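You operate a simulated robot arm through the tools that you are given. There is no shell and no other tool.

You are at the controls of a simulated robot arm. One attempt, no reset.

JOB
Take the pegs off the three washcloths and pack the cloths in the teal box.
Fine: pegs on the peg stand, orange on No. 1, green on No. 2, pink on No. 3; each peg off before its cloth moves.

It is judged by the outcome, as a careful person would: the job done as asked, and still so three seconds after it is handed in. It fails if anything else is knocked over, pushed out of place, dropped, spilled or broken. Flat cloth is picked up by pressing the open fingertips on it (5 to 10 N) and closing them slowly along it; thin cloth reads only 2 to 8 mm in the jaws.

ROBOT AND FRAMES
A 7-joint arm with a two-finger parallel gripper, fixed in place. Base frame: the origin is on the floor under the middle of its stand, x ahead of it, y to its left, z up; the work surface is at about z = 0.85. Readings come in m, degrees, newtons and seconds.
It reaches about 1.372 m from its shoulder. Its first joint turns from -149.0 to 149.0 degrees. Payload 3.43 kg.
The TCP is the grasp point between the finger pads, 0.03 m short of the fingertips. In the tool frame z runs along the fingers and y along their closing line. Largest opening 0.094 m; finger width 0.028, thickness 0.01; the body of the gripper, 0.05 by 0.096 m, starts 0.055 m behind the TCP.
Orientation is that of the tool frame in the base frame, as a unit quaternion [x, y, z, w]. With the fingers straight down and closing along the base's y, the tool's x points along the base's -x, its y along +y and its z along -z.

CONTROLS
- The arm moves only by the tool send_rows. Its argument "moves" is a list of rows, each an object of numbers (a shift or turn left out is 0, a gripper value left out holds the last): "x", "y", "z": the shift along the tool's x, y, z in m; "rx", "ry", "rz": the turn, a rotation vector about the tool's x, y, z in degrees; "hand": the gripper command, from -1 (fully open) to 1 (shut), values between in proportion. In form: [{"x": .., "y": .., "z": .., "rx": .., "ry": .., "rz": .., "hand": ..}, ...]. A call has 1 to 20 rows; each row shifts and turns the commanded pose from where the row before left it, along the tool's axes as they then stand. Rows are played at 5 a second. More than 0.05 m and 8.6 degrees between two rows, or a gripper value outside its range, and nothing of the call is played. A pose out of reach is approached as far as the arm can. The call stops where the force on the tool passes 40 N (or 10 N more than at its start, if that is more) or the arm is blocked; 0.2 s more then pass. The fingers move at their own pace (about 0.045 m/s each) and stop on an object; they squeeze with about 37 N. The grip force told is the motor's: it shows also when the fingers shut on nothing. Time passes only in rows, and 0.2 s behind the last, so rows that do not move let the fingers close. It gives the time, the measured TCP pose, the force on the tool (base axes), the opening and the grip force at its end, in the units of the frame above (readings bear some noise), with the torque about the TCP (base axes, N m) and any sound that the robot's microphone picked up.
- Cameras (640 x 400 px; columns grow to the right, rows downward): "scene" is fixed at [0.4002, -0.498, 1.6532]; the picture's right is [0.77, -0.64, 0.00], its down [-0.45, -0.55, -0.70] and it looks along [0.45, 0.54, -0.71] (base axes); focal length 354 px, centre (320, 200). "wrist" rides on the gripper at [0.076, 0.014, -0.102] in the tool frame; the picture's right is [-0.18, 0.98, 0.00], its down [-0.75, -0.14, -0.64] and it looks along [-0.63, -0.12, 0.77] (tool axes); focal length 243 px, centre (320, 200). There is no depth. A picture from a camera that has moved, and an enlarged one, comes with that camera's place and axes in the base frame and with its lens.
- snapshot(camera): a new picture of that camera. It takes no simulated time.
- zoom(camera, box): a new picture of the part [left, top, right, bottom] of that camera's present view, enlarged. It takes no simulated time.
- finish_job(): hands the job in; it is judged then, once.

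Nothing tells you positions but the pictures and the camera data. Unless the task says otherwise, let go and move clear before handing in.

The tools are called after "Call:" as name(argument=value, ...) on one line, values as JSON. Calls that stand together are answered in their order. send_rows: Moves the arm, as the interface text tells. Its arguments: {"type":"object","properties":{"moves":{"type":"array","items":{"type":"object","properties":{"x":{"type":"number"},"y":{"type":"number"},"z":{"type":"number"},"rx":{"type":"number"},"ry":{"type":"number"},"rz":{"type":"number"},"hand":{"type":"number"}}}}},"required":["moves"]} The other tools are called the same way: snapshot (camera) takes a picture; zoom (camera, box) takes an enlarged picture of a part of a camera's view; finish_job () hands the job in.

At the start:

```text
clock: 0.0
position: [0.9872, 0.0071, 1.1108]
ee_rot: [-0.001, 1.0, 0.0, 0.0]
wrist_force: [0.3, -0.5, -0.8]
ft_torque: [-0.02, -0.01, 0.01]
gripper_width: 0.0941
gripper_force: 0.0
```

scene: 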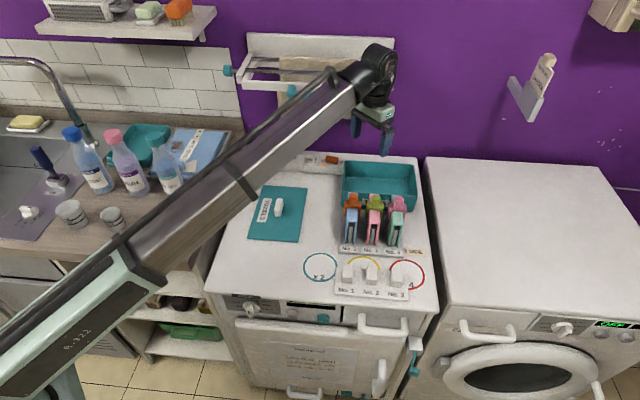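
wrist: 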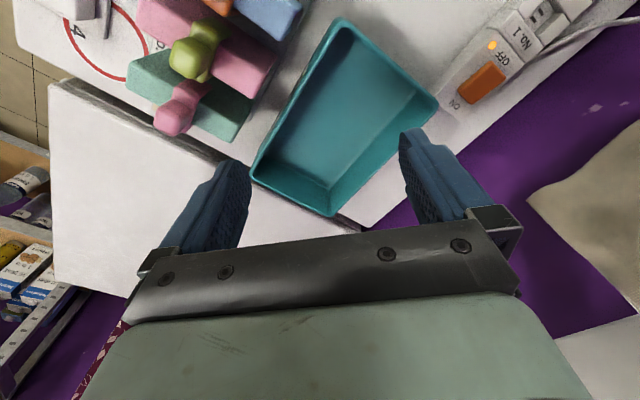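

I see a washing machine top with a teal box, three folded cloths in a holder with pegs (orange, green, pink), and a peg stand with numbered places in front. I'll take enlarged pictures first.

Call:
zoom(camera="scene", box=[300, 150, 460, 310])

Call:
zoom(camera="scene", box=[320, 180, 420, 260])

Call:
zoom(camera="wrist", box=[0, 0, 320, 200])

```text
2.50 times, centred on (380, 230) of scene
camera zoom: at [0.4002, -0.498, 1.6532], right [0.77, -0.64, 0.0], down [-0.45, -0.55, -0.7], along [0.45, 0.54, -0.71], focal length 884 px, centre (170, 125)
```

zoom: 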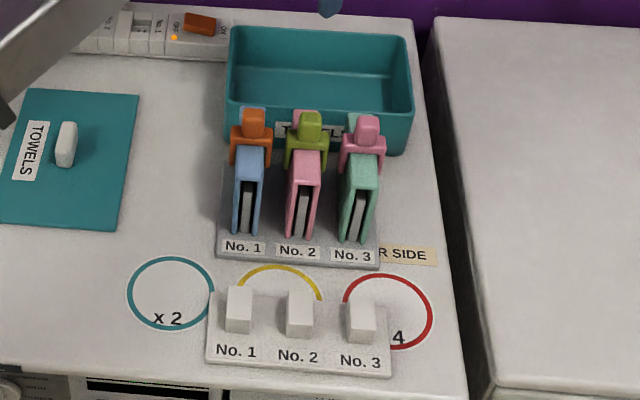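

```text
5.00 times, centred on (370, 220) of scene
camera zoom: at [0.4002, -0.498, 1.6532], right [0.77, -0.64, 0.0], down [-0.45, -0.55, -0.7], along [0.45, 0.54, -0.71], focal length 1769 px, centre (70, 100)
```

zoom: 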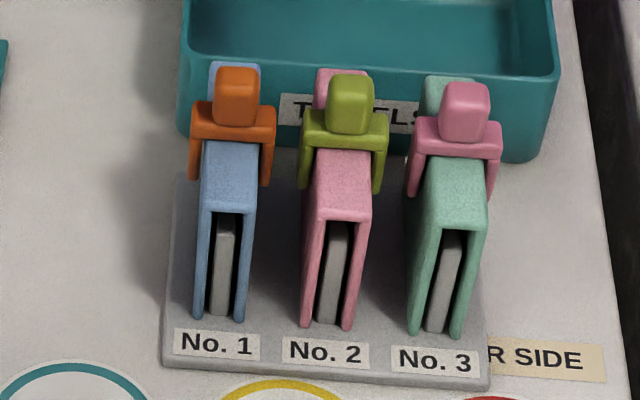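

```text
2.00 times, centred on (160, 100) of wrist
camera zoom: at [0.9112, 0.022, 1.2128], right [0.18, 0.98, 0.0], down [0.75, -0.14, 0.64], along [0.63, -0.12, -0.77], focal length 485 px, centre (640, 400)
```

zoom: 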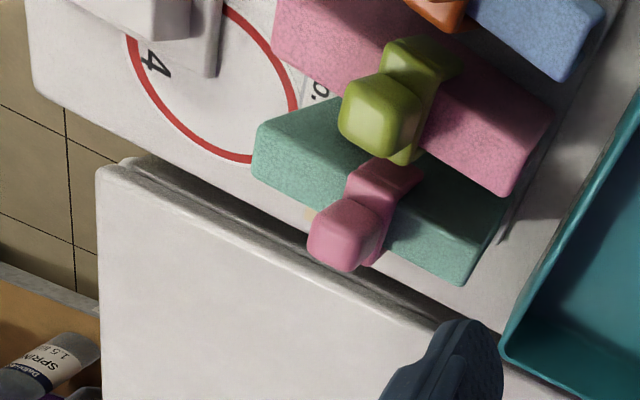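

The three cloths hang over fins of a rack turned about 45°, with pegs on top. I estimate the green knob at (0.928, -0.089, 0.996), with about 0.056 m between pegs. I'll turn the tool 45° and back off toward the front to view the rack and stand from the wrist.

Call:
send_rows(moves=[{"z": -0.02, "rz": -7.5}, {"z": -0.02, "rz": -7.5}, {"z": -0.02, "rz": -7.5}, {"rz": -7.5}, {"rz": -7.5}, {"rz": -7.5}, {"x": 0.04}, {"x": 0.04}, {"x": 0.04}, {"x": 0.04}, {"x": 0.04}, {}])

Call:
snapshot(camera="wrist")

Call:
snapshot(camera="scene")

```text
clock: 2.6
position: [0.845, -0.132, 1.1678]
ee_rot: [-0.383, 0.924, 0.0, -0.001]
wrist_force: [0.7, 0.6, 0.2]
ft_torque: [-0.04, -0.01, 0.0]
gripper_width: 0.094
gripper_force: 0.1
```

```text
taken
camera wrist: at [0.7815, -0.1769, 1.2705], right [-0.57, 0.82, 0.0], down [0.63, 0.43, 0.64], along [0.53, 0.36, -0.77], focal length 243 px, centre (320, 200)
```

wrist: 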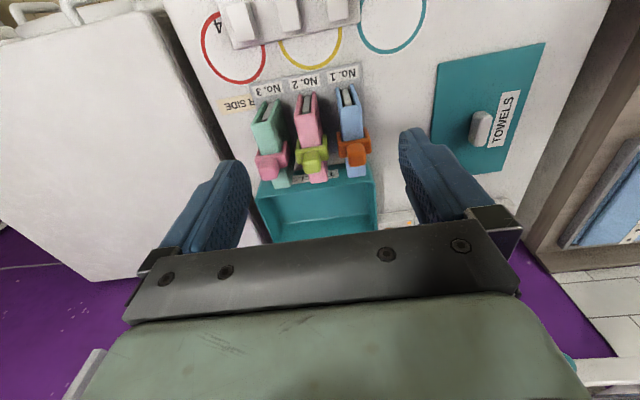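

```text
taken
```

scene: 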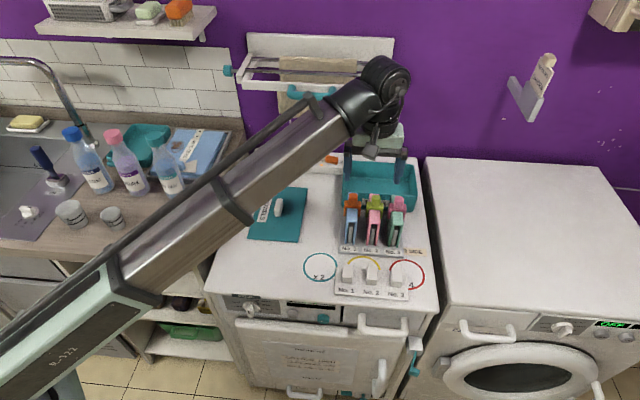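

The tool is now square with the rack. I'll enlarge the wrist view to measure the pegs, cloths and stand.

Call:
zoom(camera="wrist", box=[200, 0, 400, 125])

Call:
zoom(camera="wrist", box=[230, 60, 400, 240])

Call:
zoom(camera="scene", box=[325, 240, 425, 303])

```text
3.20 times, centred on (300, 62) of wrist
camera zoom: at [0.7815, -0.1769, 1.2705], right [-0.57, 0.82, 0.0], down [0.63, 0.43, 0.64], along [0.53, 0.36, -0.77], focal length 776 px, centre (384, 640)
```

zoom: 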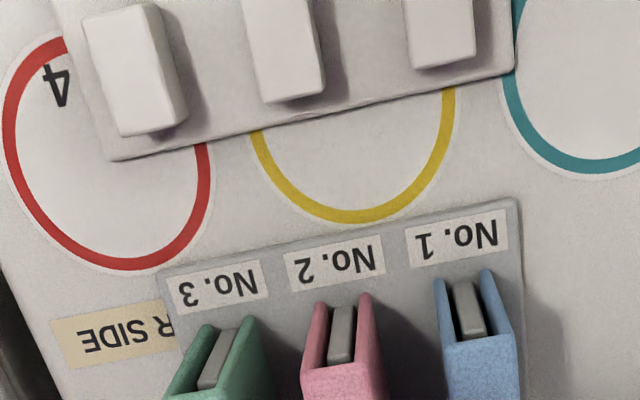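

```text
2.22 times, centred on (315, 150) of wrist
camera zoom: at [0.7815, -0.1769, 1.2705], right [-0.57, 0.82, 0.0], down [0.63, 0.43, 0.64], along [0.53, 0.36, -0.77], focal length 539 px, centre (331, 311)
```

zoom: 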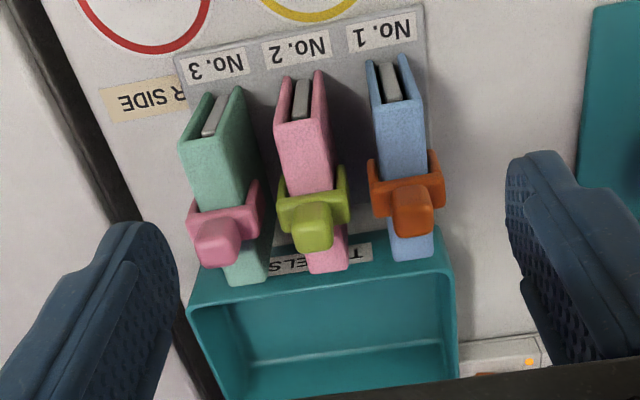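

```text
6.35 times, centred on (375, 272) of scene
camera zoom: at [0.4002, -0.498, 1.6532], right [0.77, -0.64, 0.0], down [-0.45, -0.55, -0.7], along [0.45, 0.54, -0.71], focal length 2246 px, centre (-29, -254)
```

zoom: 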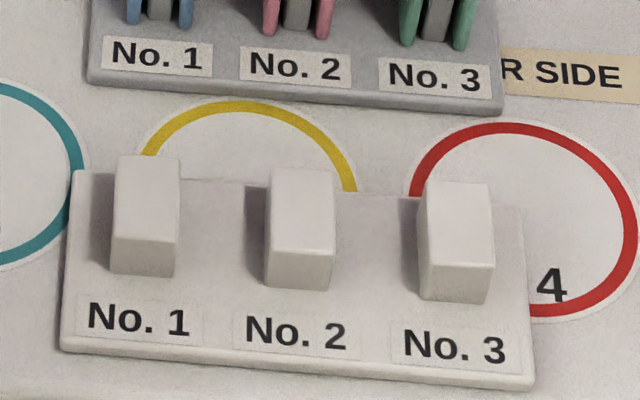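

Call:
zoom(camera="wrist", box=[245, 125, 385, 195])

Call:
zoom(camera="scene", box=[335, 185, 415, 235])

```text
4.57 times, centred on (315, 160) of wrist
camera zoom: at [0.7815, -0.1769, 1.2705], right [-0.57, 0.82, 0.0], down [0.63, 0.43, 0.64], along [0.53, 0.36, -0.77], focal length 1109 px, centre (343, 383)
```

zoom: 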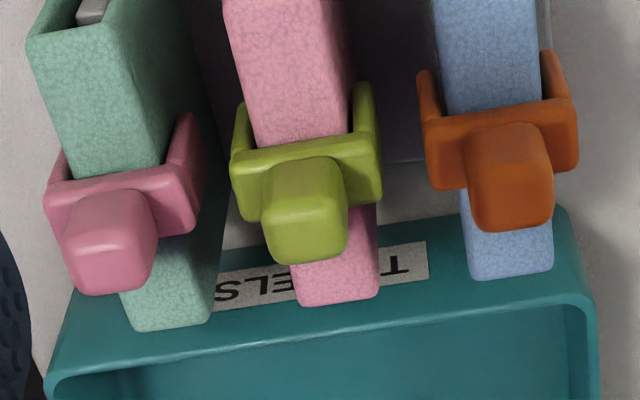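

```text
8.00 times, centred on (375, 210) of scene
camera zoom: at [0.4002, -0.498, 1.6532], right [0.77, -0.64, 0.0], down [-0.45, -0.55, -0.7], along [0.45, 0.54, -0.71], focal length 2830 px, centre (-120, 120)
```

zoom: 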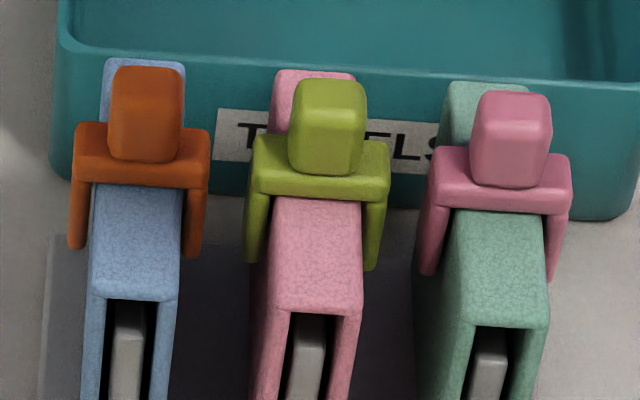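

Orange, green and pink knobs look to be on one line, about 0.058 m apart, with tops near z = 1.00. I'll set a half opening and move above the orange one for a close look.

Call:
send_rows(moves=[{"x": -0.03, "y": 0.011, "z": 0.03, "hand": 0}, {"x": -0.03, "y": 0.01, "z": 0.03}, {"x": -0.025, "y": 0.01, "z": 0.025}, {}, {}])

Call:
snapshot(camera="wrist")

Call:
zoom(camera="scene", box=[315, 130, 435, 250])

```text
clock: 3.8
position: [0.8845, -0.0499, 1.0827]
ee_rot: [-0.382, 0.924, 0.0, 0.0]
wrist_force: [-0.6, 0.0, 0.5]
ft_torque: [-0.02, 0.0, -0.01]
gripper_width: 0.0469
gripper_force: 0.0
```

```text
taken
camera wrist: at [0.8204, -0.0944, 1.1859], right [-0.56, 0.83, 0.0], down [0.63, 0.43, 0.64], along [0.53, 0.36, -0.77], focal length 243 px, centre (320, 200)
```

wrist: 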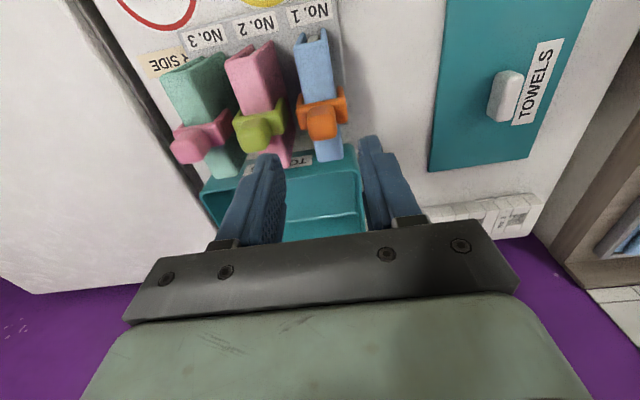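

```text
3.33 times, centred on (375, 190) of scene
camera zoom: at [0.4002, -0.498, 1.6532], right [0.77, -0.64, 0.0], down [-0.45, -0.55, -0.7], along [0.45, 0.54, -0.71], focal length 1179 px, centre (137, 233)
```

zoom: 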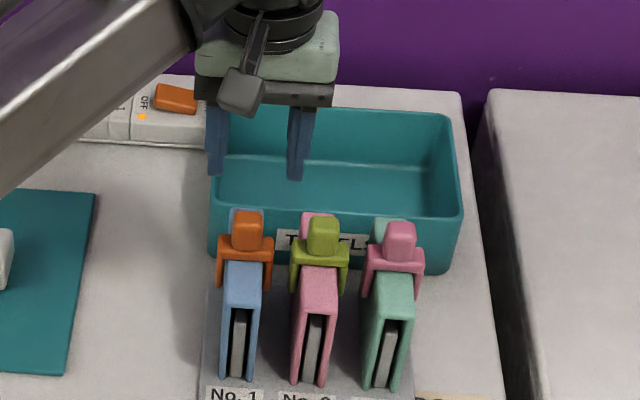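

Call:
zoom(camera="wrist", box=[270, 75, 370, 175])

```text
4.00 times, centred on (320, 125) of wrist
camera zoom: at [0.8204, -0.0944, 1.1859], right [-0.56, 0.83, 0.0], down [0.63, 0.43, 0.64], along [0.53, 0.36, -0.77], focal length 970 px, centre (320, 500)
```

zoom: 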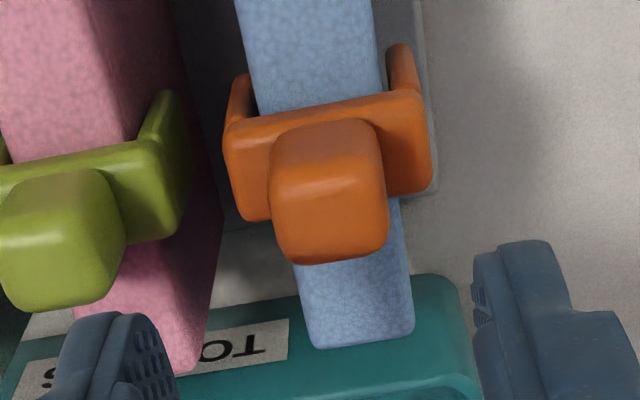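

The orange knob lies nearly under the TCP, about 2 mm off. I'll correct that and go down until the fingertips reach the knob's top edge, then look again.

Call:
send_rows(moves=[{"x": -0.002, "y": 0.002, "z": 0.02}, {"z": 0.02}, {"z": 0.01}, {}])

Call:
zoom(camera="wrist", box=[240, 75, 400, 235])

Call:
zoom(camera="scene", box=[325, 165, 405, 215])

```text
clock: 4.8
position: [0.8853, -0.0473, 1.0341]
ee_rot: [-0.382, 0.924, 0.0, 0.0]
wrist_force: [0.5, -0.9, 0.2]
ft_torque: [0.01, 0.03, 0.01]
gripper_width: 0.0471
gripper_force: 0.1
```

```text
2.50 times, centred on (320, 155) of wrist
camera zoom: at [0.8199, -0.0919, 1.1369], right [-0.56, 0.83, 0.0], down [0.63, 0.43, 0.64], along [0.53, 0.36, -0.77], focal length 606 px, centre (320, 312)
```

zoom: 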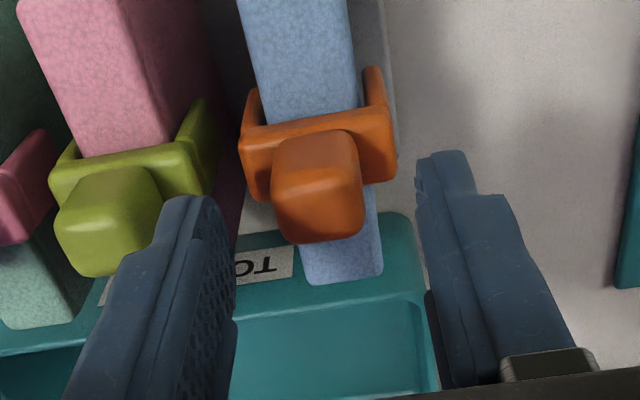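

```text
8.00 times, centred on (365, 190) of scene
camera zoom: at [0.4002, -0.498, 1.6532], right [0.77, -0.64, 0.0], down [-0.45, -0.55, -0.7], along [0.45, 0.54, -0.71], focal length 2830 px, centre (-40, 280)
```

zoom: 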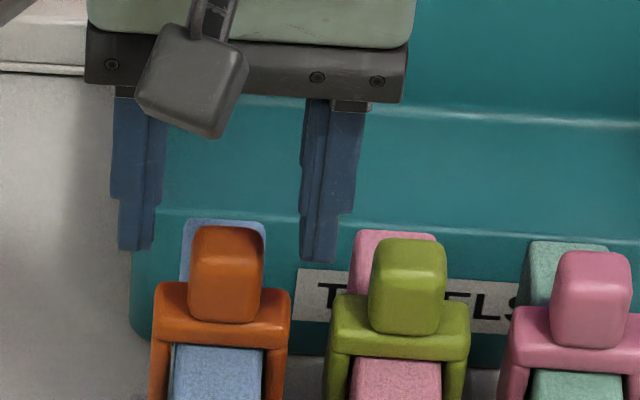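

The tips are level with the knob's top and centred on it. I'll go down 20 mm so the tips stay above the crossbar, then close.

Call:
send_rows(moves=[{"z": 0.01}, {"z": 0.01}, {}, {"hand": 0.4}, {"hand": 0.7}, {"hand": 1}, {}, {}])

Call:
zoom(camera="wrist", box=[240, 75, 400, 235])

Call:
zoom(camera="scene", box=[325, 165, 405, 215])

```text
clock: 6.6
position: [0.8848, -0.0483, 1.015]
ee_rot: [-0.382, 0.924, 0.0, 0.0]
wrist_force: [0.8, -0.1, 0.4]
ft_torque: [-0.05, 0.02, 0.03]
gripper_width: 0.0224
gripper_force: 37.7
```

```text
2.50 times, centred on (320, 155) of wrist
camera zoom: at [0.8198, -0.0927, 1.1174], right [-0.56, 0.83, 0.0], down [0.63, 0.43, 0.64], along [0.53, 0.36, -0.77], focal length 606 px, centre (320, 312)
```

zoom: 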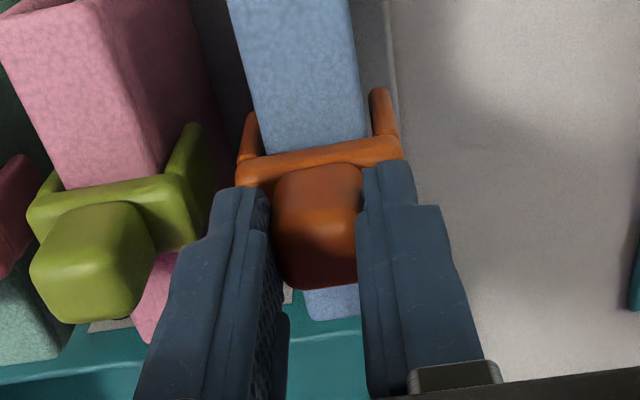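

```text
8.00 times, centred on (365, 190) of scene
camera zoom: at [0.4002, -0.498, 1.6532], right [0.77, -0.64, 0.0], down [-0.45, -0.55, -0.7], along [0.45, 0.54, -0.71], focal length 2830 px, centre (-40, 280)
```

zoom: 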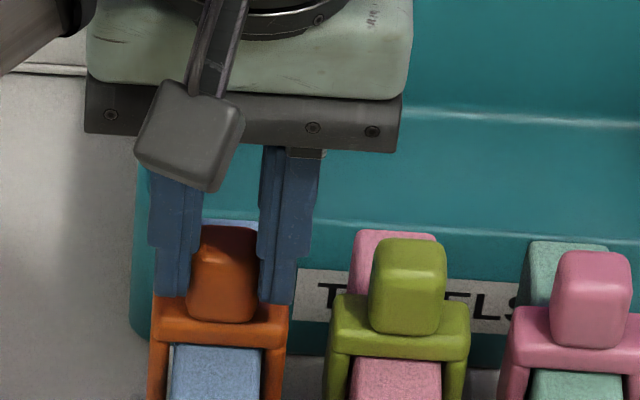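

The orange knob is gripped (22.4 mm). I'll lift slowly and watch that the blue cloth stays put.

Call:
send_rows(moves=[{"z": -0.004}, {"z": -0.004}, {"z": -0.004}, {}])

Call:
zoom(camera="scene", box=[325, 180, 405, 260])

```text
clock: 7.6
position: [0.885, -0.0471, 1.0264]
ee_rot: [-0.382, 0.924, 0.001, 0.0]
wrist_force: [0.5, 0.8, -0.7]
ft_torque: [0.01, -0.01, 0.02]
gripper_width: 0.0221
gripper_force: 37.5
```

```text
5.00 times, centred on (365, 220) of scene
camera zoom: at [0.4002, -0.498, 1.6532], right [0.77, -0.64, 0.0], down [-0.45, -0.55, -0.7], along [0.45, 0.54, -0.71], focal length 1769 px, centre (95, 100)
```

zoom: 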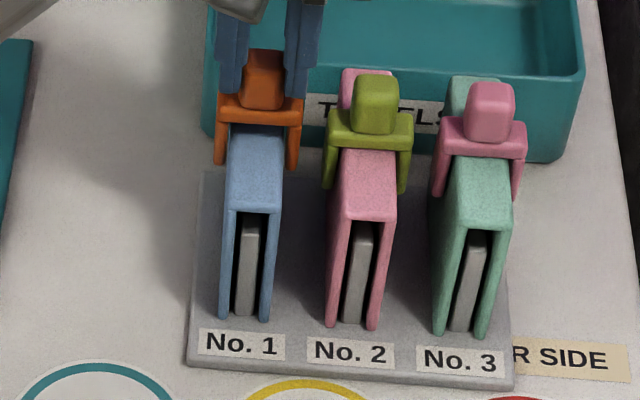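

The peg slides off freely and the cloth stays. I'll lift clear and carry it forward to above post No. 1.

Call:
send_rows(moves=[{"z": -0.025}, {"z": -0.025}, {"z": -0.025}, {"x": 0.03}, {"x": 0.04}, {"x": 0.04}, {"x": 0.04}, {}, {}])

Call:
snapshot(camera="wrist")

Call:
zoom(camera="wrist", box=[220, 30, 420, 155])

Call:
snapshot(camera="scene")

```text
clock: 9.6
position: [0.7795, -0.1535, 1.1019]
ee_rot: [-0.383, 0.924, -0.001, 0.0]
wrist_force: [0.6, -0.1, -0.1]
ft_torque: [0.03, 0.0, -0.01]
gripper_width: 0.0223
gripper_force: 37.0
```

```text
taken
camera wrist: at [0.7147, -0.1982, 1.2046], right [-0.56, 0.83, 0.0], down [0.63, 0.43, 0.64], along [0.53, 0.36, -0.77], focal length 243 px, centre (320, 200)
```

wrist: 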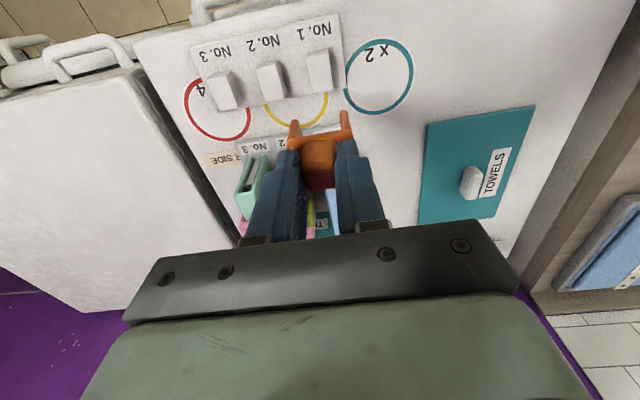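

```text
3.20 times, centred on (320, 92) of wrist
camera zoom: at [0.7147, -0.1982, 1.2046], right [-0.56, 0.83, 0.0], down [0.63, 0.43, 0.64], along [0.53, 0.36, -0.77], focal length 776 px, centre (320, 544)
```

zoom: 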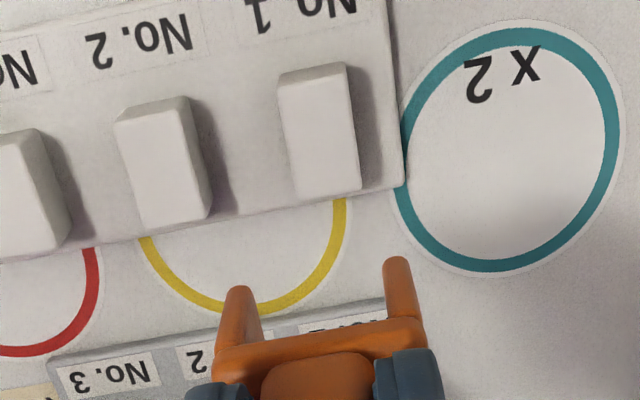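

```text
taken
```

scene: 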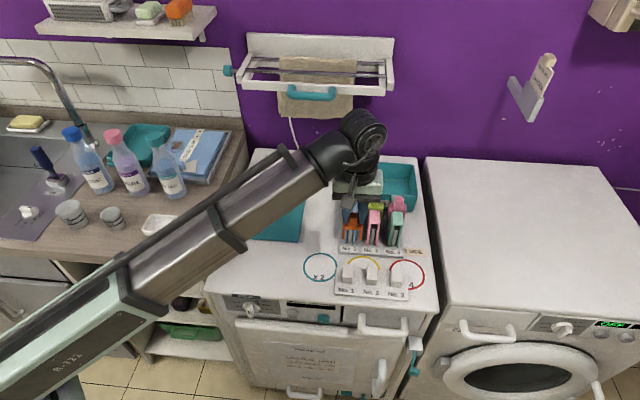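

The peg hangs square above post No. 1; I place that post at about N 0.437 / E 0.6585 in the rack-aligned frame. I'll make a small correction, lower to just above the post, and check.

Call:
send_rows(moves=[{"x": 0.005, "y": 0.001, "z": 0.03}, {"z": 0.03}, {"z": 0.03}, {"z": 0.02}, {}, {}])

Call:
zoom(camera="wrist", box=[240, 55, 400, 155])

Call:
zoom(camera="scene", box=[305, 220, 425, 300])

```text
clock: 11.0
position: [0.7751, -0.1571, 0.9927]
ee_rot: [-0.383, 0.924, -0.001, 0.0]
wrist_force: [1.2, 0.0, -0.3]
ft_torque: [0.0, -0.02, -0.05]
gripper_width: 0.0224
gripper_force: 37.5
```

```text
4.00 times, centred on (320, 105) of wrist
camera zoom: at [0.7108, -0.2022, 1.0956], right [-0.56, 0.83, 0.0], down [0.63, 0.43, 0.64], along [0.53, 0.36, -0.77], focal length 970 px, centre (320, 580)
```

zoom: 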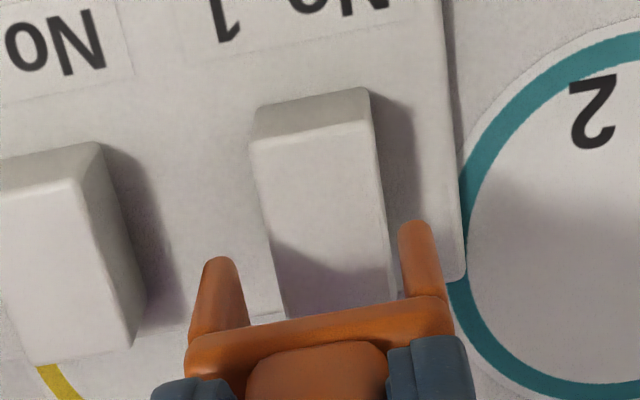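

```text
5.00 times, centred on (365, 260) of scene
camera zoom: at [0.4002, -0.498, 1.6532], right [0.77, -0.64, 0.0], down [-0.45, -0.55, -0.7], along [0.45, 0.54, -0.71], focal length 1769 px, centre (95, -100)
```

zoom: 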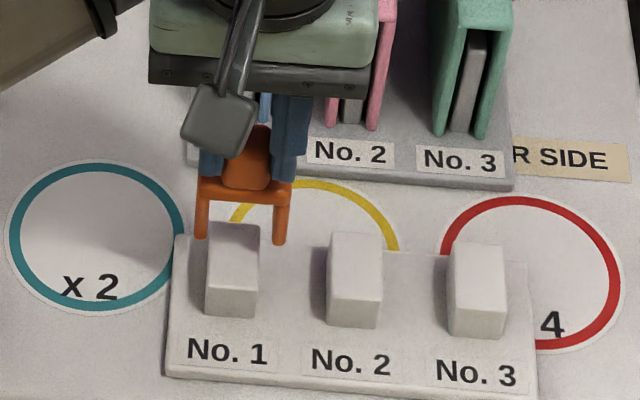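

The post measures about 24 mm wide and the leg gap about 31 mm. The peg is about 1.3 mm off in E, so I'll correct that and lower over the post.

Call:
send_rows(moves=[{"x": 0.002, "y": 0.0013, "z": 0.01}, {"z": 0.01}, {"z": 0.01}, {"z": 0.006}, {}])

Call:
zoom(camera="wrist", box=[240, 55, 400, 155])

Call:
zoom(camera="scene", box=[305, 220, 425, 300])

```text
clock: 12.2
position: [0.7715, -0.1584, 0.9556]
ee_rot: [-0.382, 0.924, 0.0, 0.0]
wrist_force: [0.3, 0.1, 0.3]
ft_torque: [0.0, 0.02, -0.04]
gripper_width: 0.0222
gripper_force: 36.5
```

```text
4.00 times, centred on (320, 105) of wrist
camera zoom: at [0.7076, -0.2025, 1.0588], right [-0.56, 0.83, 0.0], down [0.63, 0.43, 0.64], along [0.53, 0.36, -0.77], focal length 970 px, centre (320, 580)
```

zoom: 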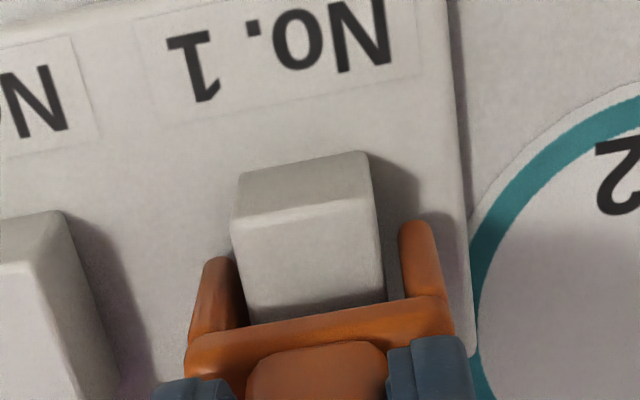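

```text
5.00 times, centred on (365, 260) of scene
camera zoom: at [0.4002, -0.498, 1.6532], right [0.77, -0.64, 0.0], down [-0.45, -0.55, -0.7], along [0.45, 0.54, -0.71], focal length 1769 px, centre (95, -100)
```

zoom: 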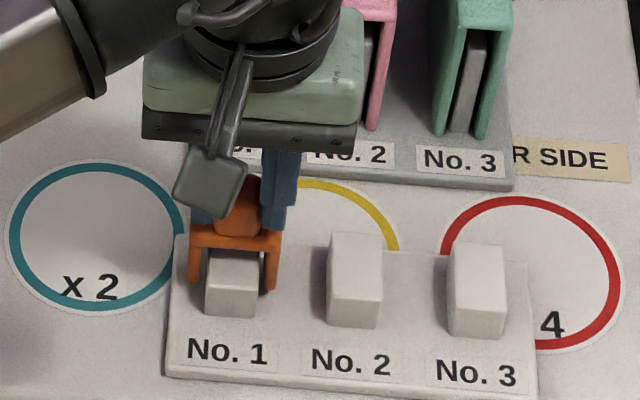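

The legs straddle post No. 1 evenly. I'll lower in small steps until it seats.

Call:
send_rows(moves=[{"z": 0.004}, {"z": 0.004}, {"z": 0.003}, {}])

Call:
zoom(camera="scene", box=[325, 235, 405, 300])

```text
clock: 13.2
position: [0.7714, -0.1581, 0.947]
ee_rot: [-0.383, 0.924, 0.0, 0.002]
wrist_force: [1.3, -0.6, 26.1]
ft_torque: [0.09, -0.13, 0.0]
gripper_width: 0.0227
gripper_force: 36.6
```

```text
6.15 times, centred on (365, 268) of scene
camera zoom: at [0.4002, -0.498, 1.6532], right [0.77, -0.64, 0.0], down [-0.45, -0.55, -0.7], along [0.45, 0.54, -0.71], focal length 2177 px, centre (43, -215)
```

zoom: 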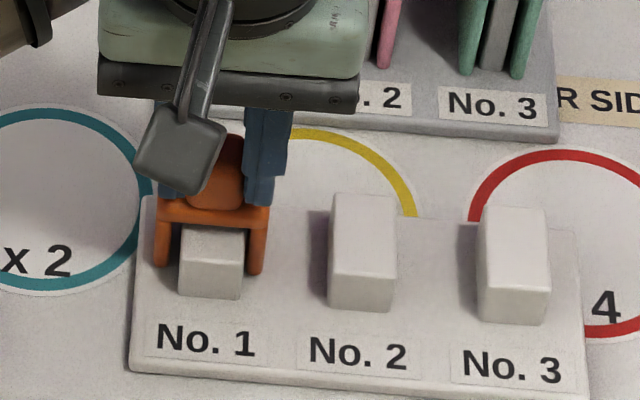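

Call:
zoom(camera="wrist", box=[250, 80, 370, 170])

Call:
zoom(camera="scene", box=[335, 255, 385, 287])

```text
4.44 times, centred on (310, 125) of wrist
camera zoom: at [0.7067, -0.2019, 1.0487], right [-0.56, 0.83, 0.0], down [0.63, 0.43, 0.64], along [0.53, 0.36, -0.77], focal length 1078 px, centre (364, 533)
```

zoom: 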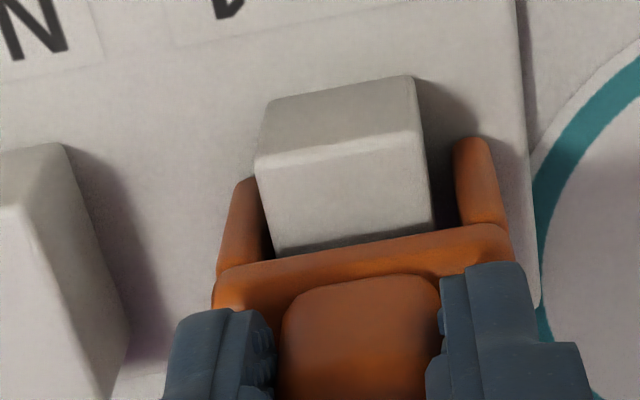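

```text
12.50 times, centred on (360, 271) of scene
camera zoom: at [0.4002, -0.498, 1.6532], right [0.77, -0.64, 0.0], down [-0.45, -0.55, -0.7], along [0.45, 0.54, -0.71], focal length 4421 px, centre (-180, -688)
```

zoom: 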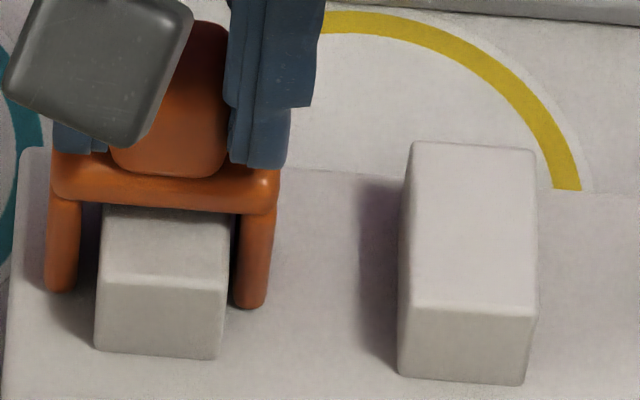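

It stopped with an even 26 N, legs down on the stand and crossbar at the post top. I'll ease the pressure, open and lift away.

Call:
send_rows(moves=[{"z": -0.002}, {}, {"hand": 0.4}, {"hand": 0}, {}, {}])

Call:
zoom(camera="scene", box=[335, 255, 385, 287])

Call:
zoom(camera="wrist", box=[230, 70, 390, 190])

```text
clock: 14.6
position: [0.7712, -0.1573, 0.946]
ee_rot: [-0.382, 0.924, 0.0, -0.001]
wrist_force: [0.3, 0.5, -0.4]
ft_torque: [0.02, -0.02, -0.01]
gripper_width: 0.0472
gripper_force: 0.2
```

```text
12.50 times, centred on (360, 271) of scene
camera zoom: at [0.4002, -0.498, 1.6532], right [0.77, -0.64, 0.0], down [-0.45, -0.55, -0.7], along [0.45, 0.54, -0.71], focal length 4421 px, centre (-180, -688)
```

zoom: 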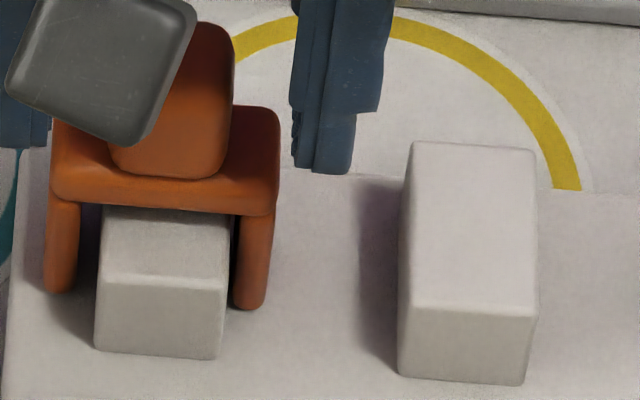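

```text
3.33 times, centred on (310, 130) of wrist
camera zoom: at [0.7069, -0.2025, 1.0496], right [-0.56, 0.83, 0.0], down [0.63, 0.43, 0.64], along [0.53, 0.36, -0.77], focal length 809 px, centre (353, 433)
```

zoom: 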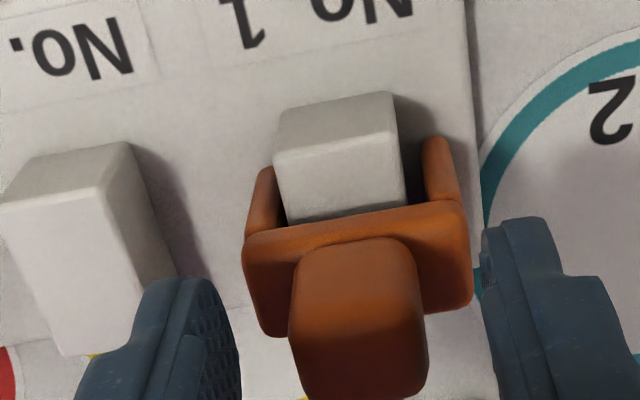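

The orange peg stands on post No. 1. I'll rise and go to the green peg, stopping above its knob for a check.

Call:
send_rows(moves=[{"z": -0.03}, {"z": -0.04}, {"z": -0.04}, {"z": -0.05}, {"x": -0.04, "y": -0.015}, {"x": -0.04, "y": -0.015}, {"x": -0.04, "y": -0.015}, {"x": -0.04, "y": -0.0145}, {"z": 0.03}, {"z": 0.03}, {}])

Call:
zoom(camera="wrist", box=[240, 75, 400, 235])

Call:
zoom(camera="scene", box=[330, 165, 410, 215])

Call:
snapshot(camera="scene")

```text
clock: 17.0
position: [0.9266, -0.0872, 1.0466]
ee_rot: [-0.383, 0.924, 0.0, 0.0]
wrist_force: [-0.3, 0.1, 0.2]
ft_torque: [0.0, 0.0, 0.02]
gripper_width: 0.0471
gripper_force: 0.1
```

```text
2.50 times, centred on (320, 155) of wrist
camera zoom: at [0.8626, -0.132, 1.1503], right [-0.56, 0.83, 0.0], down [0.63, 0.43, 0.64], along [0.53, 0.36, -0.77], focal length 606 px, centre (320, 312)
```

zoom: 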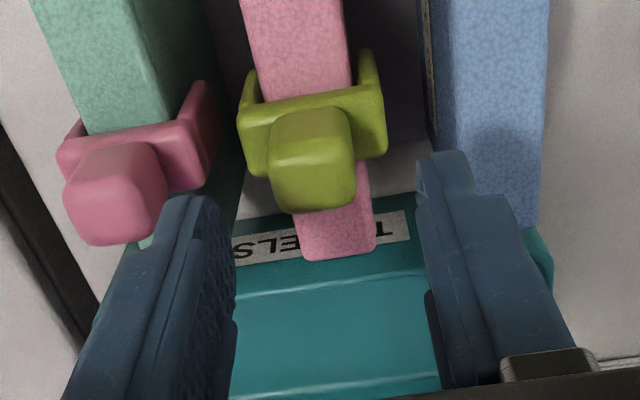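

```text
8.00 times, centred on (370, 190) of scene
camera zoom: at [0.4002, -0.498, 1.6532], right [0.77, -0.64, 0.0], down [-0.45, -0.55, -0.7], along [0.45, 0.54, -0.71], focal length 2830 px, centre (-80, 280)
```

zoom: 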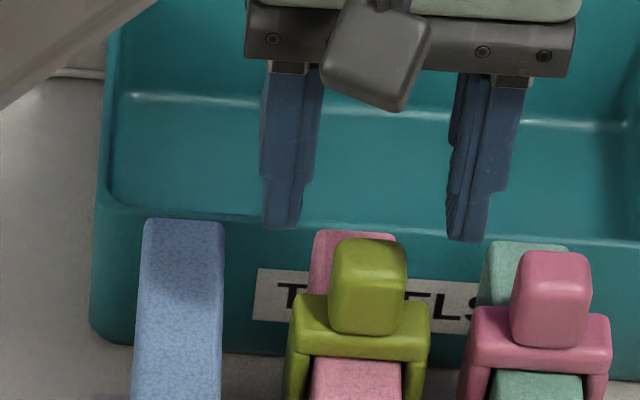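

```text
taken
```

scene: 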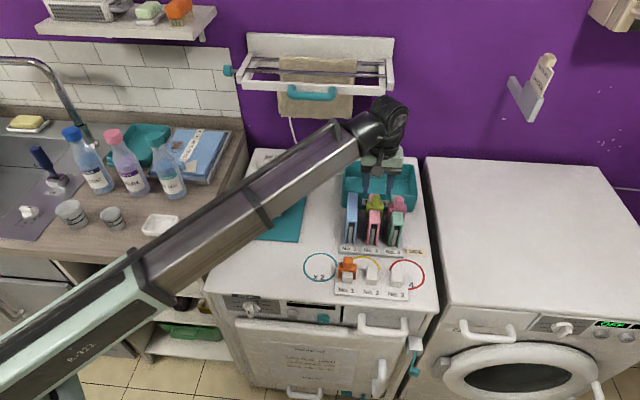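

The green knob sits about 2 mm to the No. 3 side. I'll correct, go down to the same height as before and grip.

Call:
send_rows(moves=[{"y": -0.002, "z": 0.01}, {"z": 0.011}, {"z": 0.01}, {}, {"hand": 0.4}, {"hand": 0.7}, {"hand": 1}, {}, {}])

Call:
zoom(camera="wrist", box=[240, 75, 400, 235])

Call:
zoom(camera="scene", box=[330, 165, 410, 215])

```text
clock: 19.0
position: [0.9285, -0.0888, 1.0159]
ee_rot: [-0.383, 0.924, 0.0, 0.0]
wrist_force: [0.3, -0.1, -0.1]
ft_torque: [0.04, 0.02, 0.0]
gripper_width: 0.0224
gripper_force: 37.4
```

```text
2.50 times, centred on (320, 155) of wrist
camera zoom: at [0.864, -0.1325, 1.1195], right [-0.56, 0.83, 0.0], down [0.63, 0.43, 0.64], along [0.53, 0.36, -0.77], focal length 606 px, centre (320, 312)
```

zoom: 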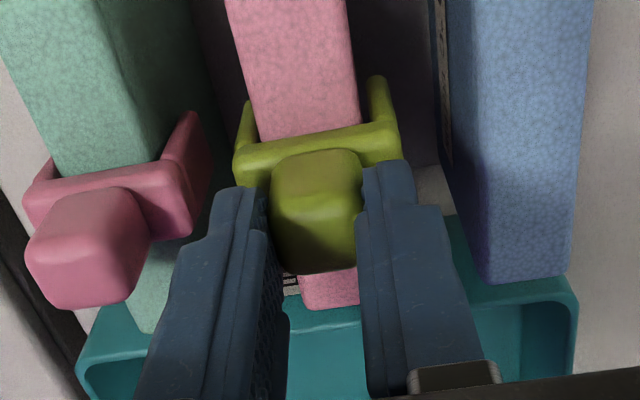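

```text
8.00 times, centred on (370, 190) of scene
camera zoom: at [0.4002, -0.498, 1.6532], right [0.77, -0.64, 0.0], down [-0.45, -0.55, -0.7], along [0.45, 0.54, -0.71], focal length 2830 px, centre (-80, 280)
```

zoom: 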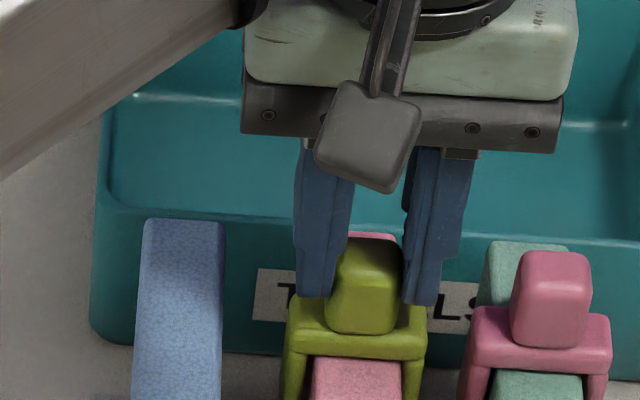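

Green is gripped centrally. I'll lift slowly, then carry it to above post No. 2.

Call:
send_rows(moves=[{"z": -0.004}, {"z": -0.006}, {"z": -0.01}, {"z": -0.02}, {"z": -0.025}, {"z": -0.02}, {"x": 0.04}, {"x": 0.04}, {"x": 0.04}, {"x": 0.04}, {}, {}])

Call:
zoom(camera="wrist", box=[220, 30, 420, 155])

Call:
zoom(camera="scene", box=[305, 180, 435, 300])

```text
clock: 21.6
position: [0.8149, -0.2014, 1.1015]
ee_rot: [-0.383, 0.924, 0.0, 0.0]
wrist_force: [-0.3, -0.9, -0.7]
ft_torque: [0.02, 0.02, 0.03]
gripper_width: 0.0223
gripper_force: 37.0
```

```text
3.20 times, centred on (320, 92) of wrist
camera zoom: at [0.7505, -0.2454, 1.2035], right [-0.56, 0.83, 0.0], down [0.63, 0.43, 0.64], along [0.53, 0.36, -0.77], focal length 776 px, centre (320, 544)
```

zoom: 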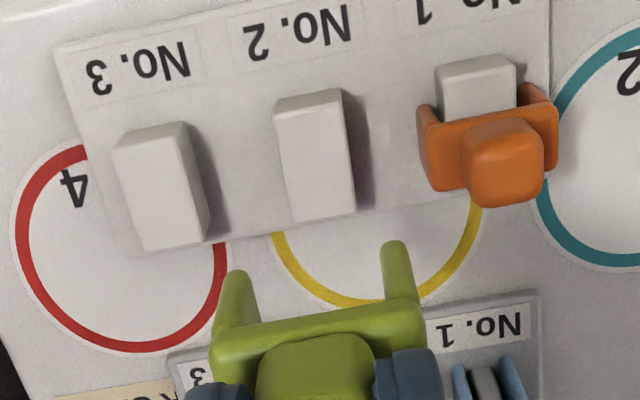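

```text
3.33 times, centred on (370, 240) of scene
camera zoom: at [0.4002, -0.498, 1.6532], right [0.77, -0.64, 0.0], down [-0.45, -0.55, -0.7], along [0.45, 0.54, -0.71], focal length 1179 px, centre (153, 67)
```

zoom: 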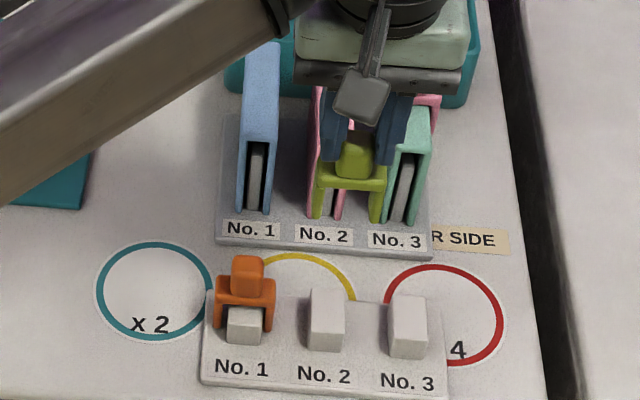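

Green hangs square above post No. 2, within 1.5 mm. I'll lower to just above the post and check.

Call:
send_rows(moves=[{"x": 0.003, "y": -0.0014, "z": 0.03}, {"z": 0.03}, {"z": 0.03}, {"z": 0.02}, {}, {}])

Call:
zoom(camera="wrist", box=[240, 55, 400, 155])

Call:
zoom(camera="scene", box=[325, 235, 425, 300])

```text
clock: 23.0
position: [0.8129, -0.2049, 0.9915]
ee_rot: [-0.382, 0.924, 0.001, 0.0]
wrist_force: [0.2, -1.0, -0.2]
ft_torque: [0.01, -0.02, 0.0]
gripper_width: 0.0226
gripper_force: 36.6
```

```text
4.00 times, centred on (320, 105) of wrist
camera zoom: at [0.7487, -0.2487, 1.0939], right [-0.56, 0.83, 0.0], down [0.63, 0.43, 0.64], along [0.53, 0.36, -0.77], focal length 970 px, centre (320, 580)
```

zoom: 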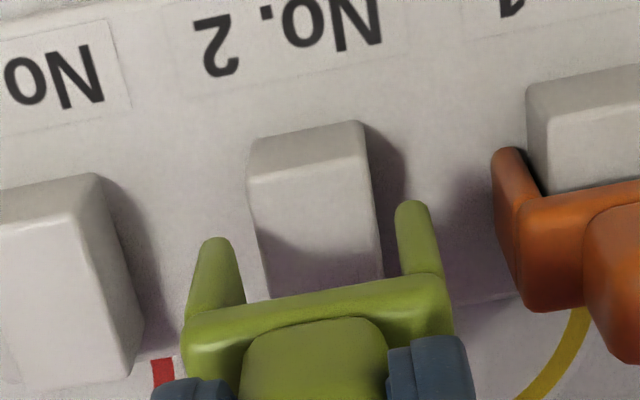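

```text
6.15 times, centred on (375, 268) of scene
camera zoom: at [0.4002, -0.498, 1.6532], right [0.77, -0.64, 0.0], down [-0.45, -0.55, -0.7], along [0.45, 0.54, -0.71], focal length 2177 px, centre (-18, -215)
```

zoom: 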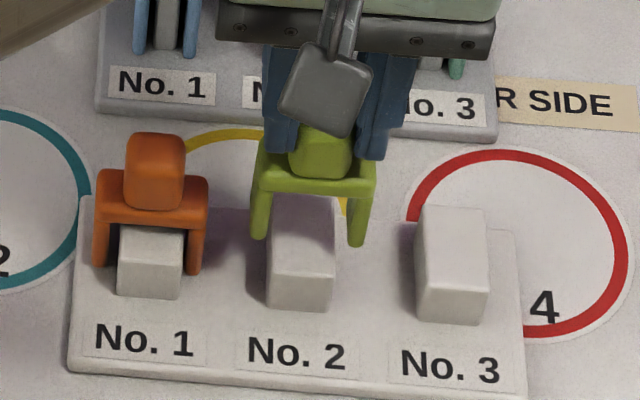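

Aligned within 0.3 mm. I'll lower it over the post and seat it in small steps.

Call:
send_rows(moves=[{"z": 0.01}, {"z": 0.01}, {"z": 0.01}, {"z": 0.006}, {"z": 0.004}, {"z": 0.004}, {"z": 0.002}, {}])

Call:
zoom(camera="scene", box=[340, 255, 390, 287])

Call:
zoom(camera="wrist", box=[240, 75, 400, 175])

```text
clock: 24.8
position: [0.8133, -0.2039, 0.9452]
ee_rot: [-0.383, 0.924, 0.0, 0.001]
wrist_force: [4.0, -1.8, 25.5]
ft_torque: [0.01, -0.26, -0.05]
gripper_width: 0.0227
gripper_force: 36.7
```

```text
12.50 times, centred on (365, 271) of scene
camera zoom: at [0.4002, -0.498, 1.6532], right [0.77, -0.64, 0.0], down [-0.45, -0.55, -0.7], along [0.45, 0.54, -0.71], focal length 4421 px, centre (-242, -688)
```

zoom: 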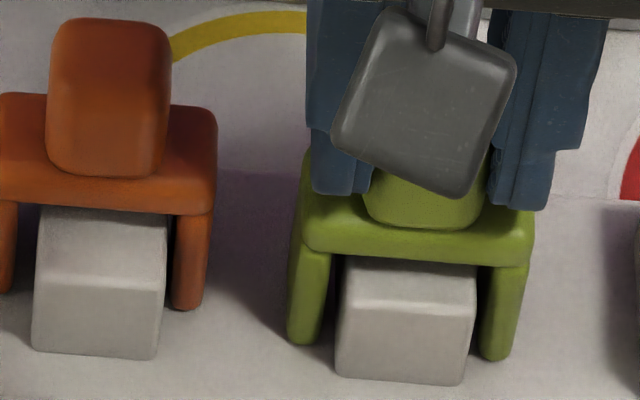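

```text
4.00 times, centred on (320, 125) of wrist
camera zoom: at [0.749, -0.2485, 1.0481], right [-0.56, 0.83, 0.0], down [0.63, 0.43, 0.64], along [0.53, 0.36, -0.77], focal length 970 px, centre (320, 500)
```

zoom: 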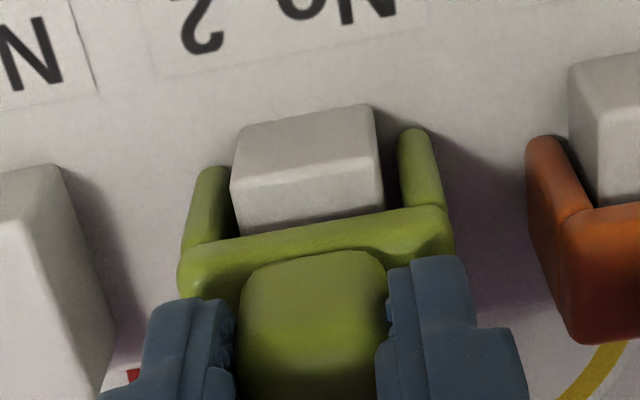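

Green is seated evenly on No. 2. I'll ease off, open slightly and lift away toward the pink peg.

Call:
send_rows(moves=[{"z": -0.002}, {}, {"hand": 0.4}, {"hand": 0.1}, {}, {}])

Call:
zoom(camera="scene", box=[330, 240, 410, 290])

```text
clock: 26.2
position: [0.8141, -0.2054, 0.9459]
ee_rot: [-0.382, 0.924, 0.0, 0.0]
wrist_force: [0.1, 0.0, 0.6]
ft_torque: [0.03, 0.01, -0.01]
gripper_width: 0.0423
gripper_force: 0.0
```

```text
8.00 times, centred on (370, 265) of scene
camera zoom: at [0.4002, -0.498, 1.6532], right [0.77, -0.64, 0.0], down [-0.45, -0.55, -0.7], along [0.45, 0.54, -0.71], focal length 2830 px, centre (-80, -320)
```

zoom: 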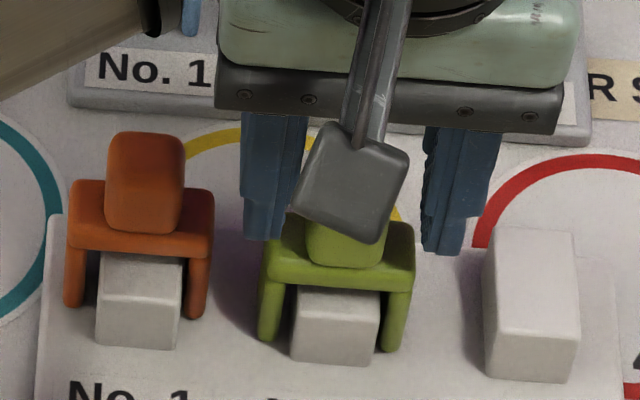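

Call:
send_rows(moves=[{"z": -0.03}, {"z": -0.04}, {"z": -0.04}, {"z": -0.05}, {"x": -0.041, "y": -0.014}, {"x": -0.041, "y": -0.014}, {"x": -0.041, "y": -0.014}, {"x": -0.04, "y": -0.014}, {"z": 0.03}, {"z": 0.03}, {}])

Call:
zoom(camera="wrist", box=[240, 75, 400, 235])

Call:
zoom(camera="scene", box=[330, 165, 430, 290])

```text
clock: 28.6
position: [0.9696, -0.1292, 1.0463]
ee_rot: [-0.383, 0.924, 0.0, 0.001]
wrist_force: [0.1, 0.4, 0.2]
ft_torque: [0.0, 0.01, -0.01]
gripper_width: 0.0424
gripper_force: 0.1
```

```text
2.50 times, centred on (320, 155) of wrist
camera zoom: at [0.9048, -0.1742, 1.1499], right [-0.56, 0.83, 0.0], down [0.63, 0.43, 0.64], along [0.53, 0.36, -0.77], focal length 606 px, centre (320, 312)
```

zoom: 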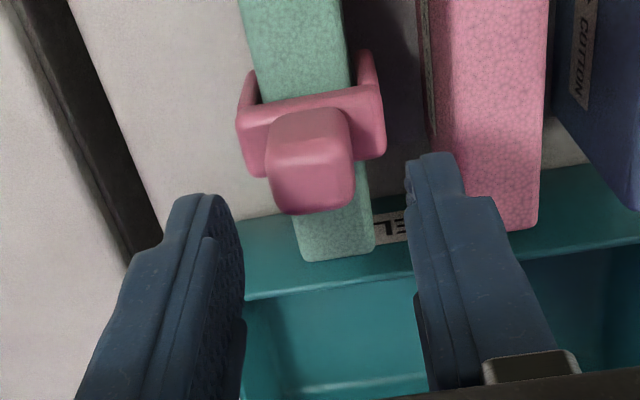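

```text
3.20 times, centred on (380, 228) of scene
camera zoom: at [0.4002, -0.498, 1.6532], right [0.77, -0.64, 0.0], down [-0.45, -0.55, -0.7], along [0.45, 0.54, -0.71], focal length 1132 px, centre (128, 112)
```

zoom: 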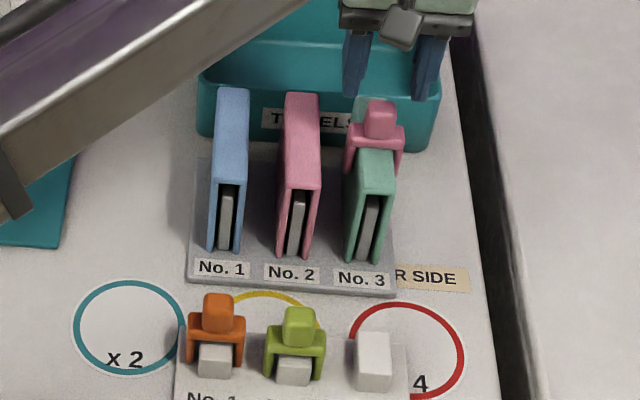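

The pink knob is about 2.3 mm off to the right side, as the green one was. I'll correct, lower and grip.

Call:
send_rows(moves=[{"y": -0.0023, "z": 0.01}, {"z": 0.011}, {"z": 0.01}, {}, {"hand": 0.4}, {"hand": 0.7}, {"hand": 1}, {}, {}])

Call:
zoom(camera="wrist", box=[240, 75, 400, 235])

Call:
zoom(camera="scene", box=[340, 165, 420, 215])

```text
clock: 30.6
position: [0.9703, -0.1304, 1.0152]
ee_rot: [-0.382, 0.924, 0.0, 0.0]
wrist_force: [0.4, 0.4, 1.0]
ft_torque: [0.01, 0.04, 0.02]
gripper_width: 0.0226
gripper_force: 37.4
```

```text
2.50 times, centred on (320, 155) of wrist
camera zoom: at [0.9061, -0.1758, 1.1181], right [-0.56, 0.83, 0.0], down [0.63, 0.43, 0.64], along [0.53, 0.36, -0.77], focal length 606 px, centre (320, 312)
```

zoom: 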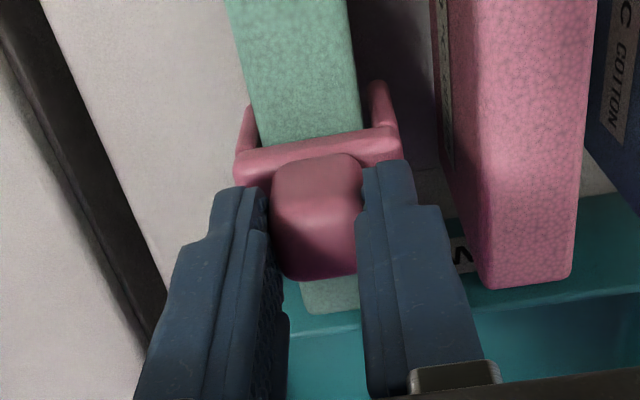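

```text
8.00 times, centred on (380, 190) of scene
camera zoom: at [0.4002, -0.498, 1.6532], right [0.77, -0.64, 0.0], down [-0.45, -0.55, -0.7], along [0.45, 0.54, -0.71], focal length 2830 px, centre (-160, 280)
```

zoom: 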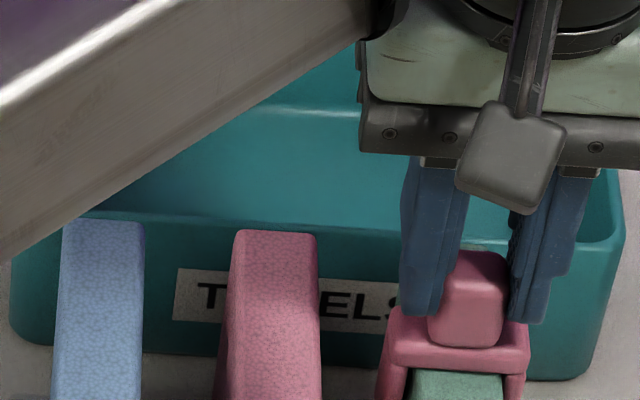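

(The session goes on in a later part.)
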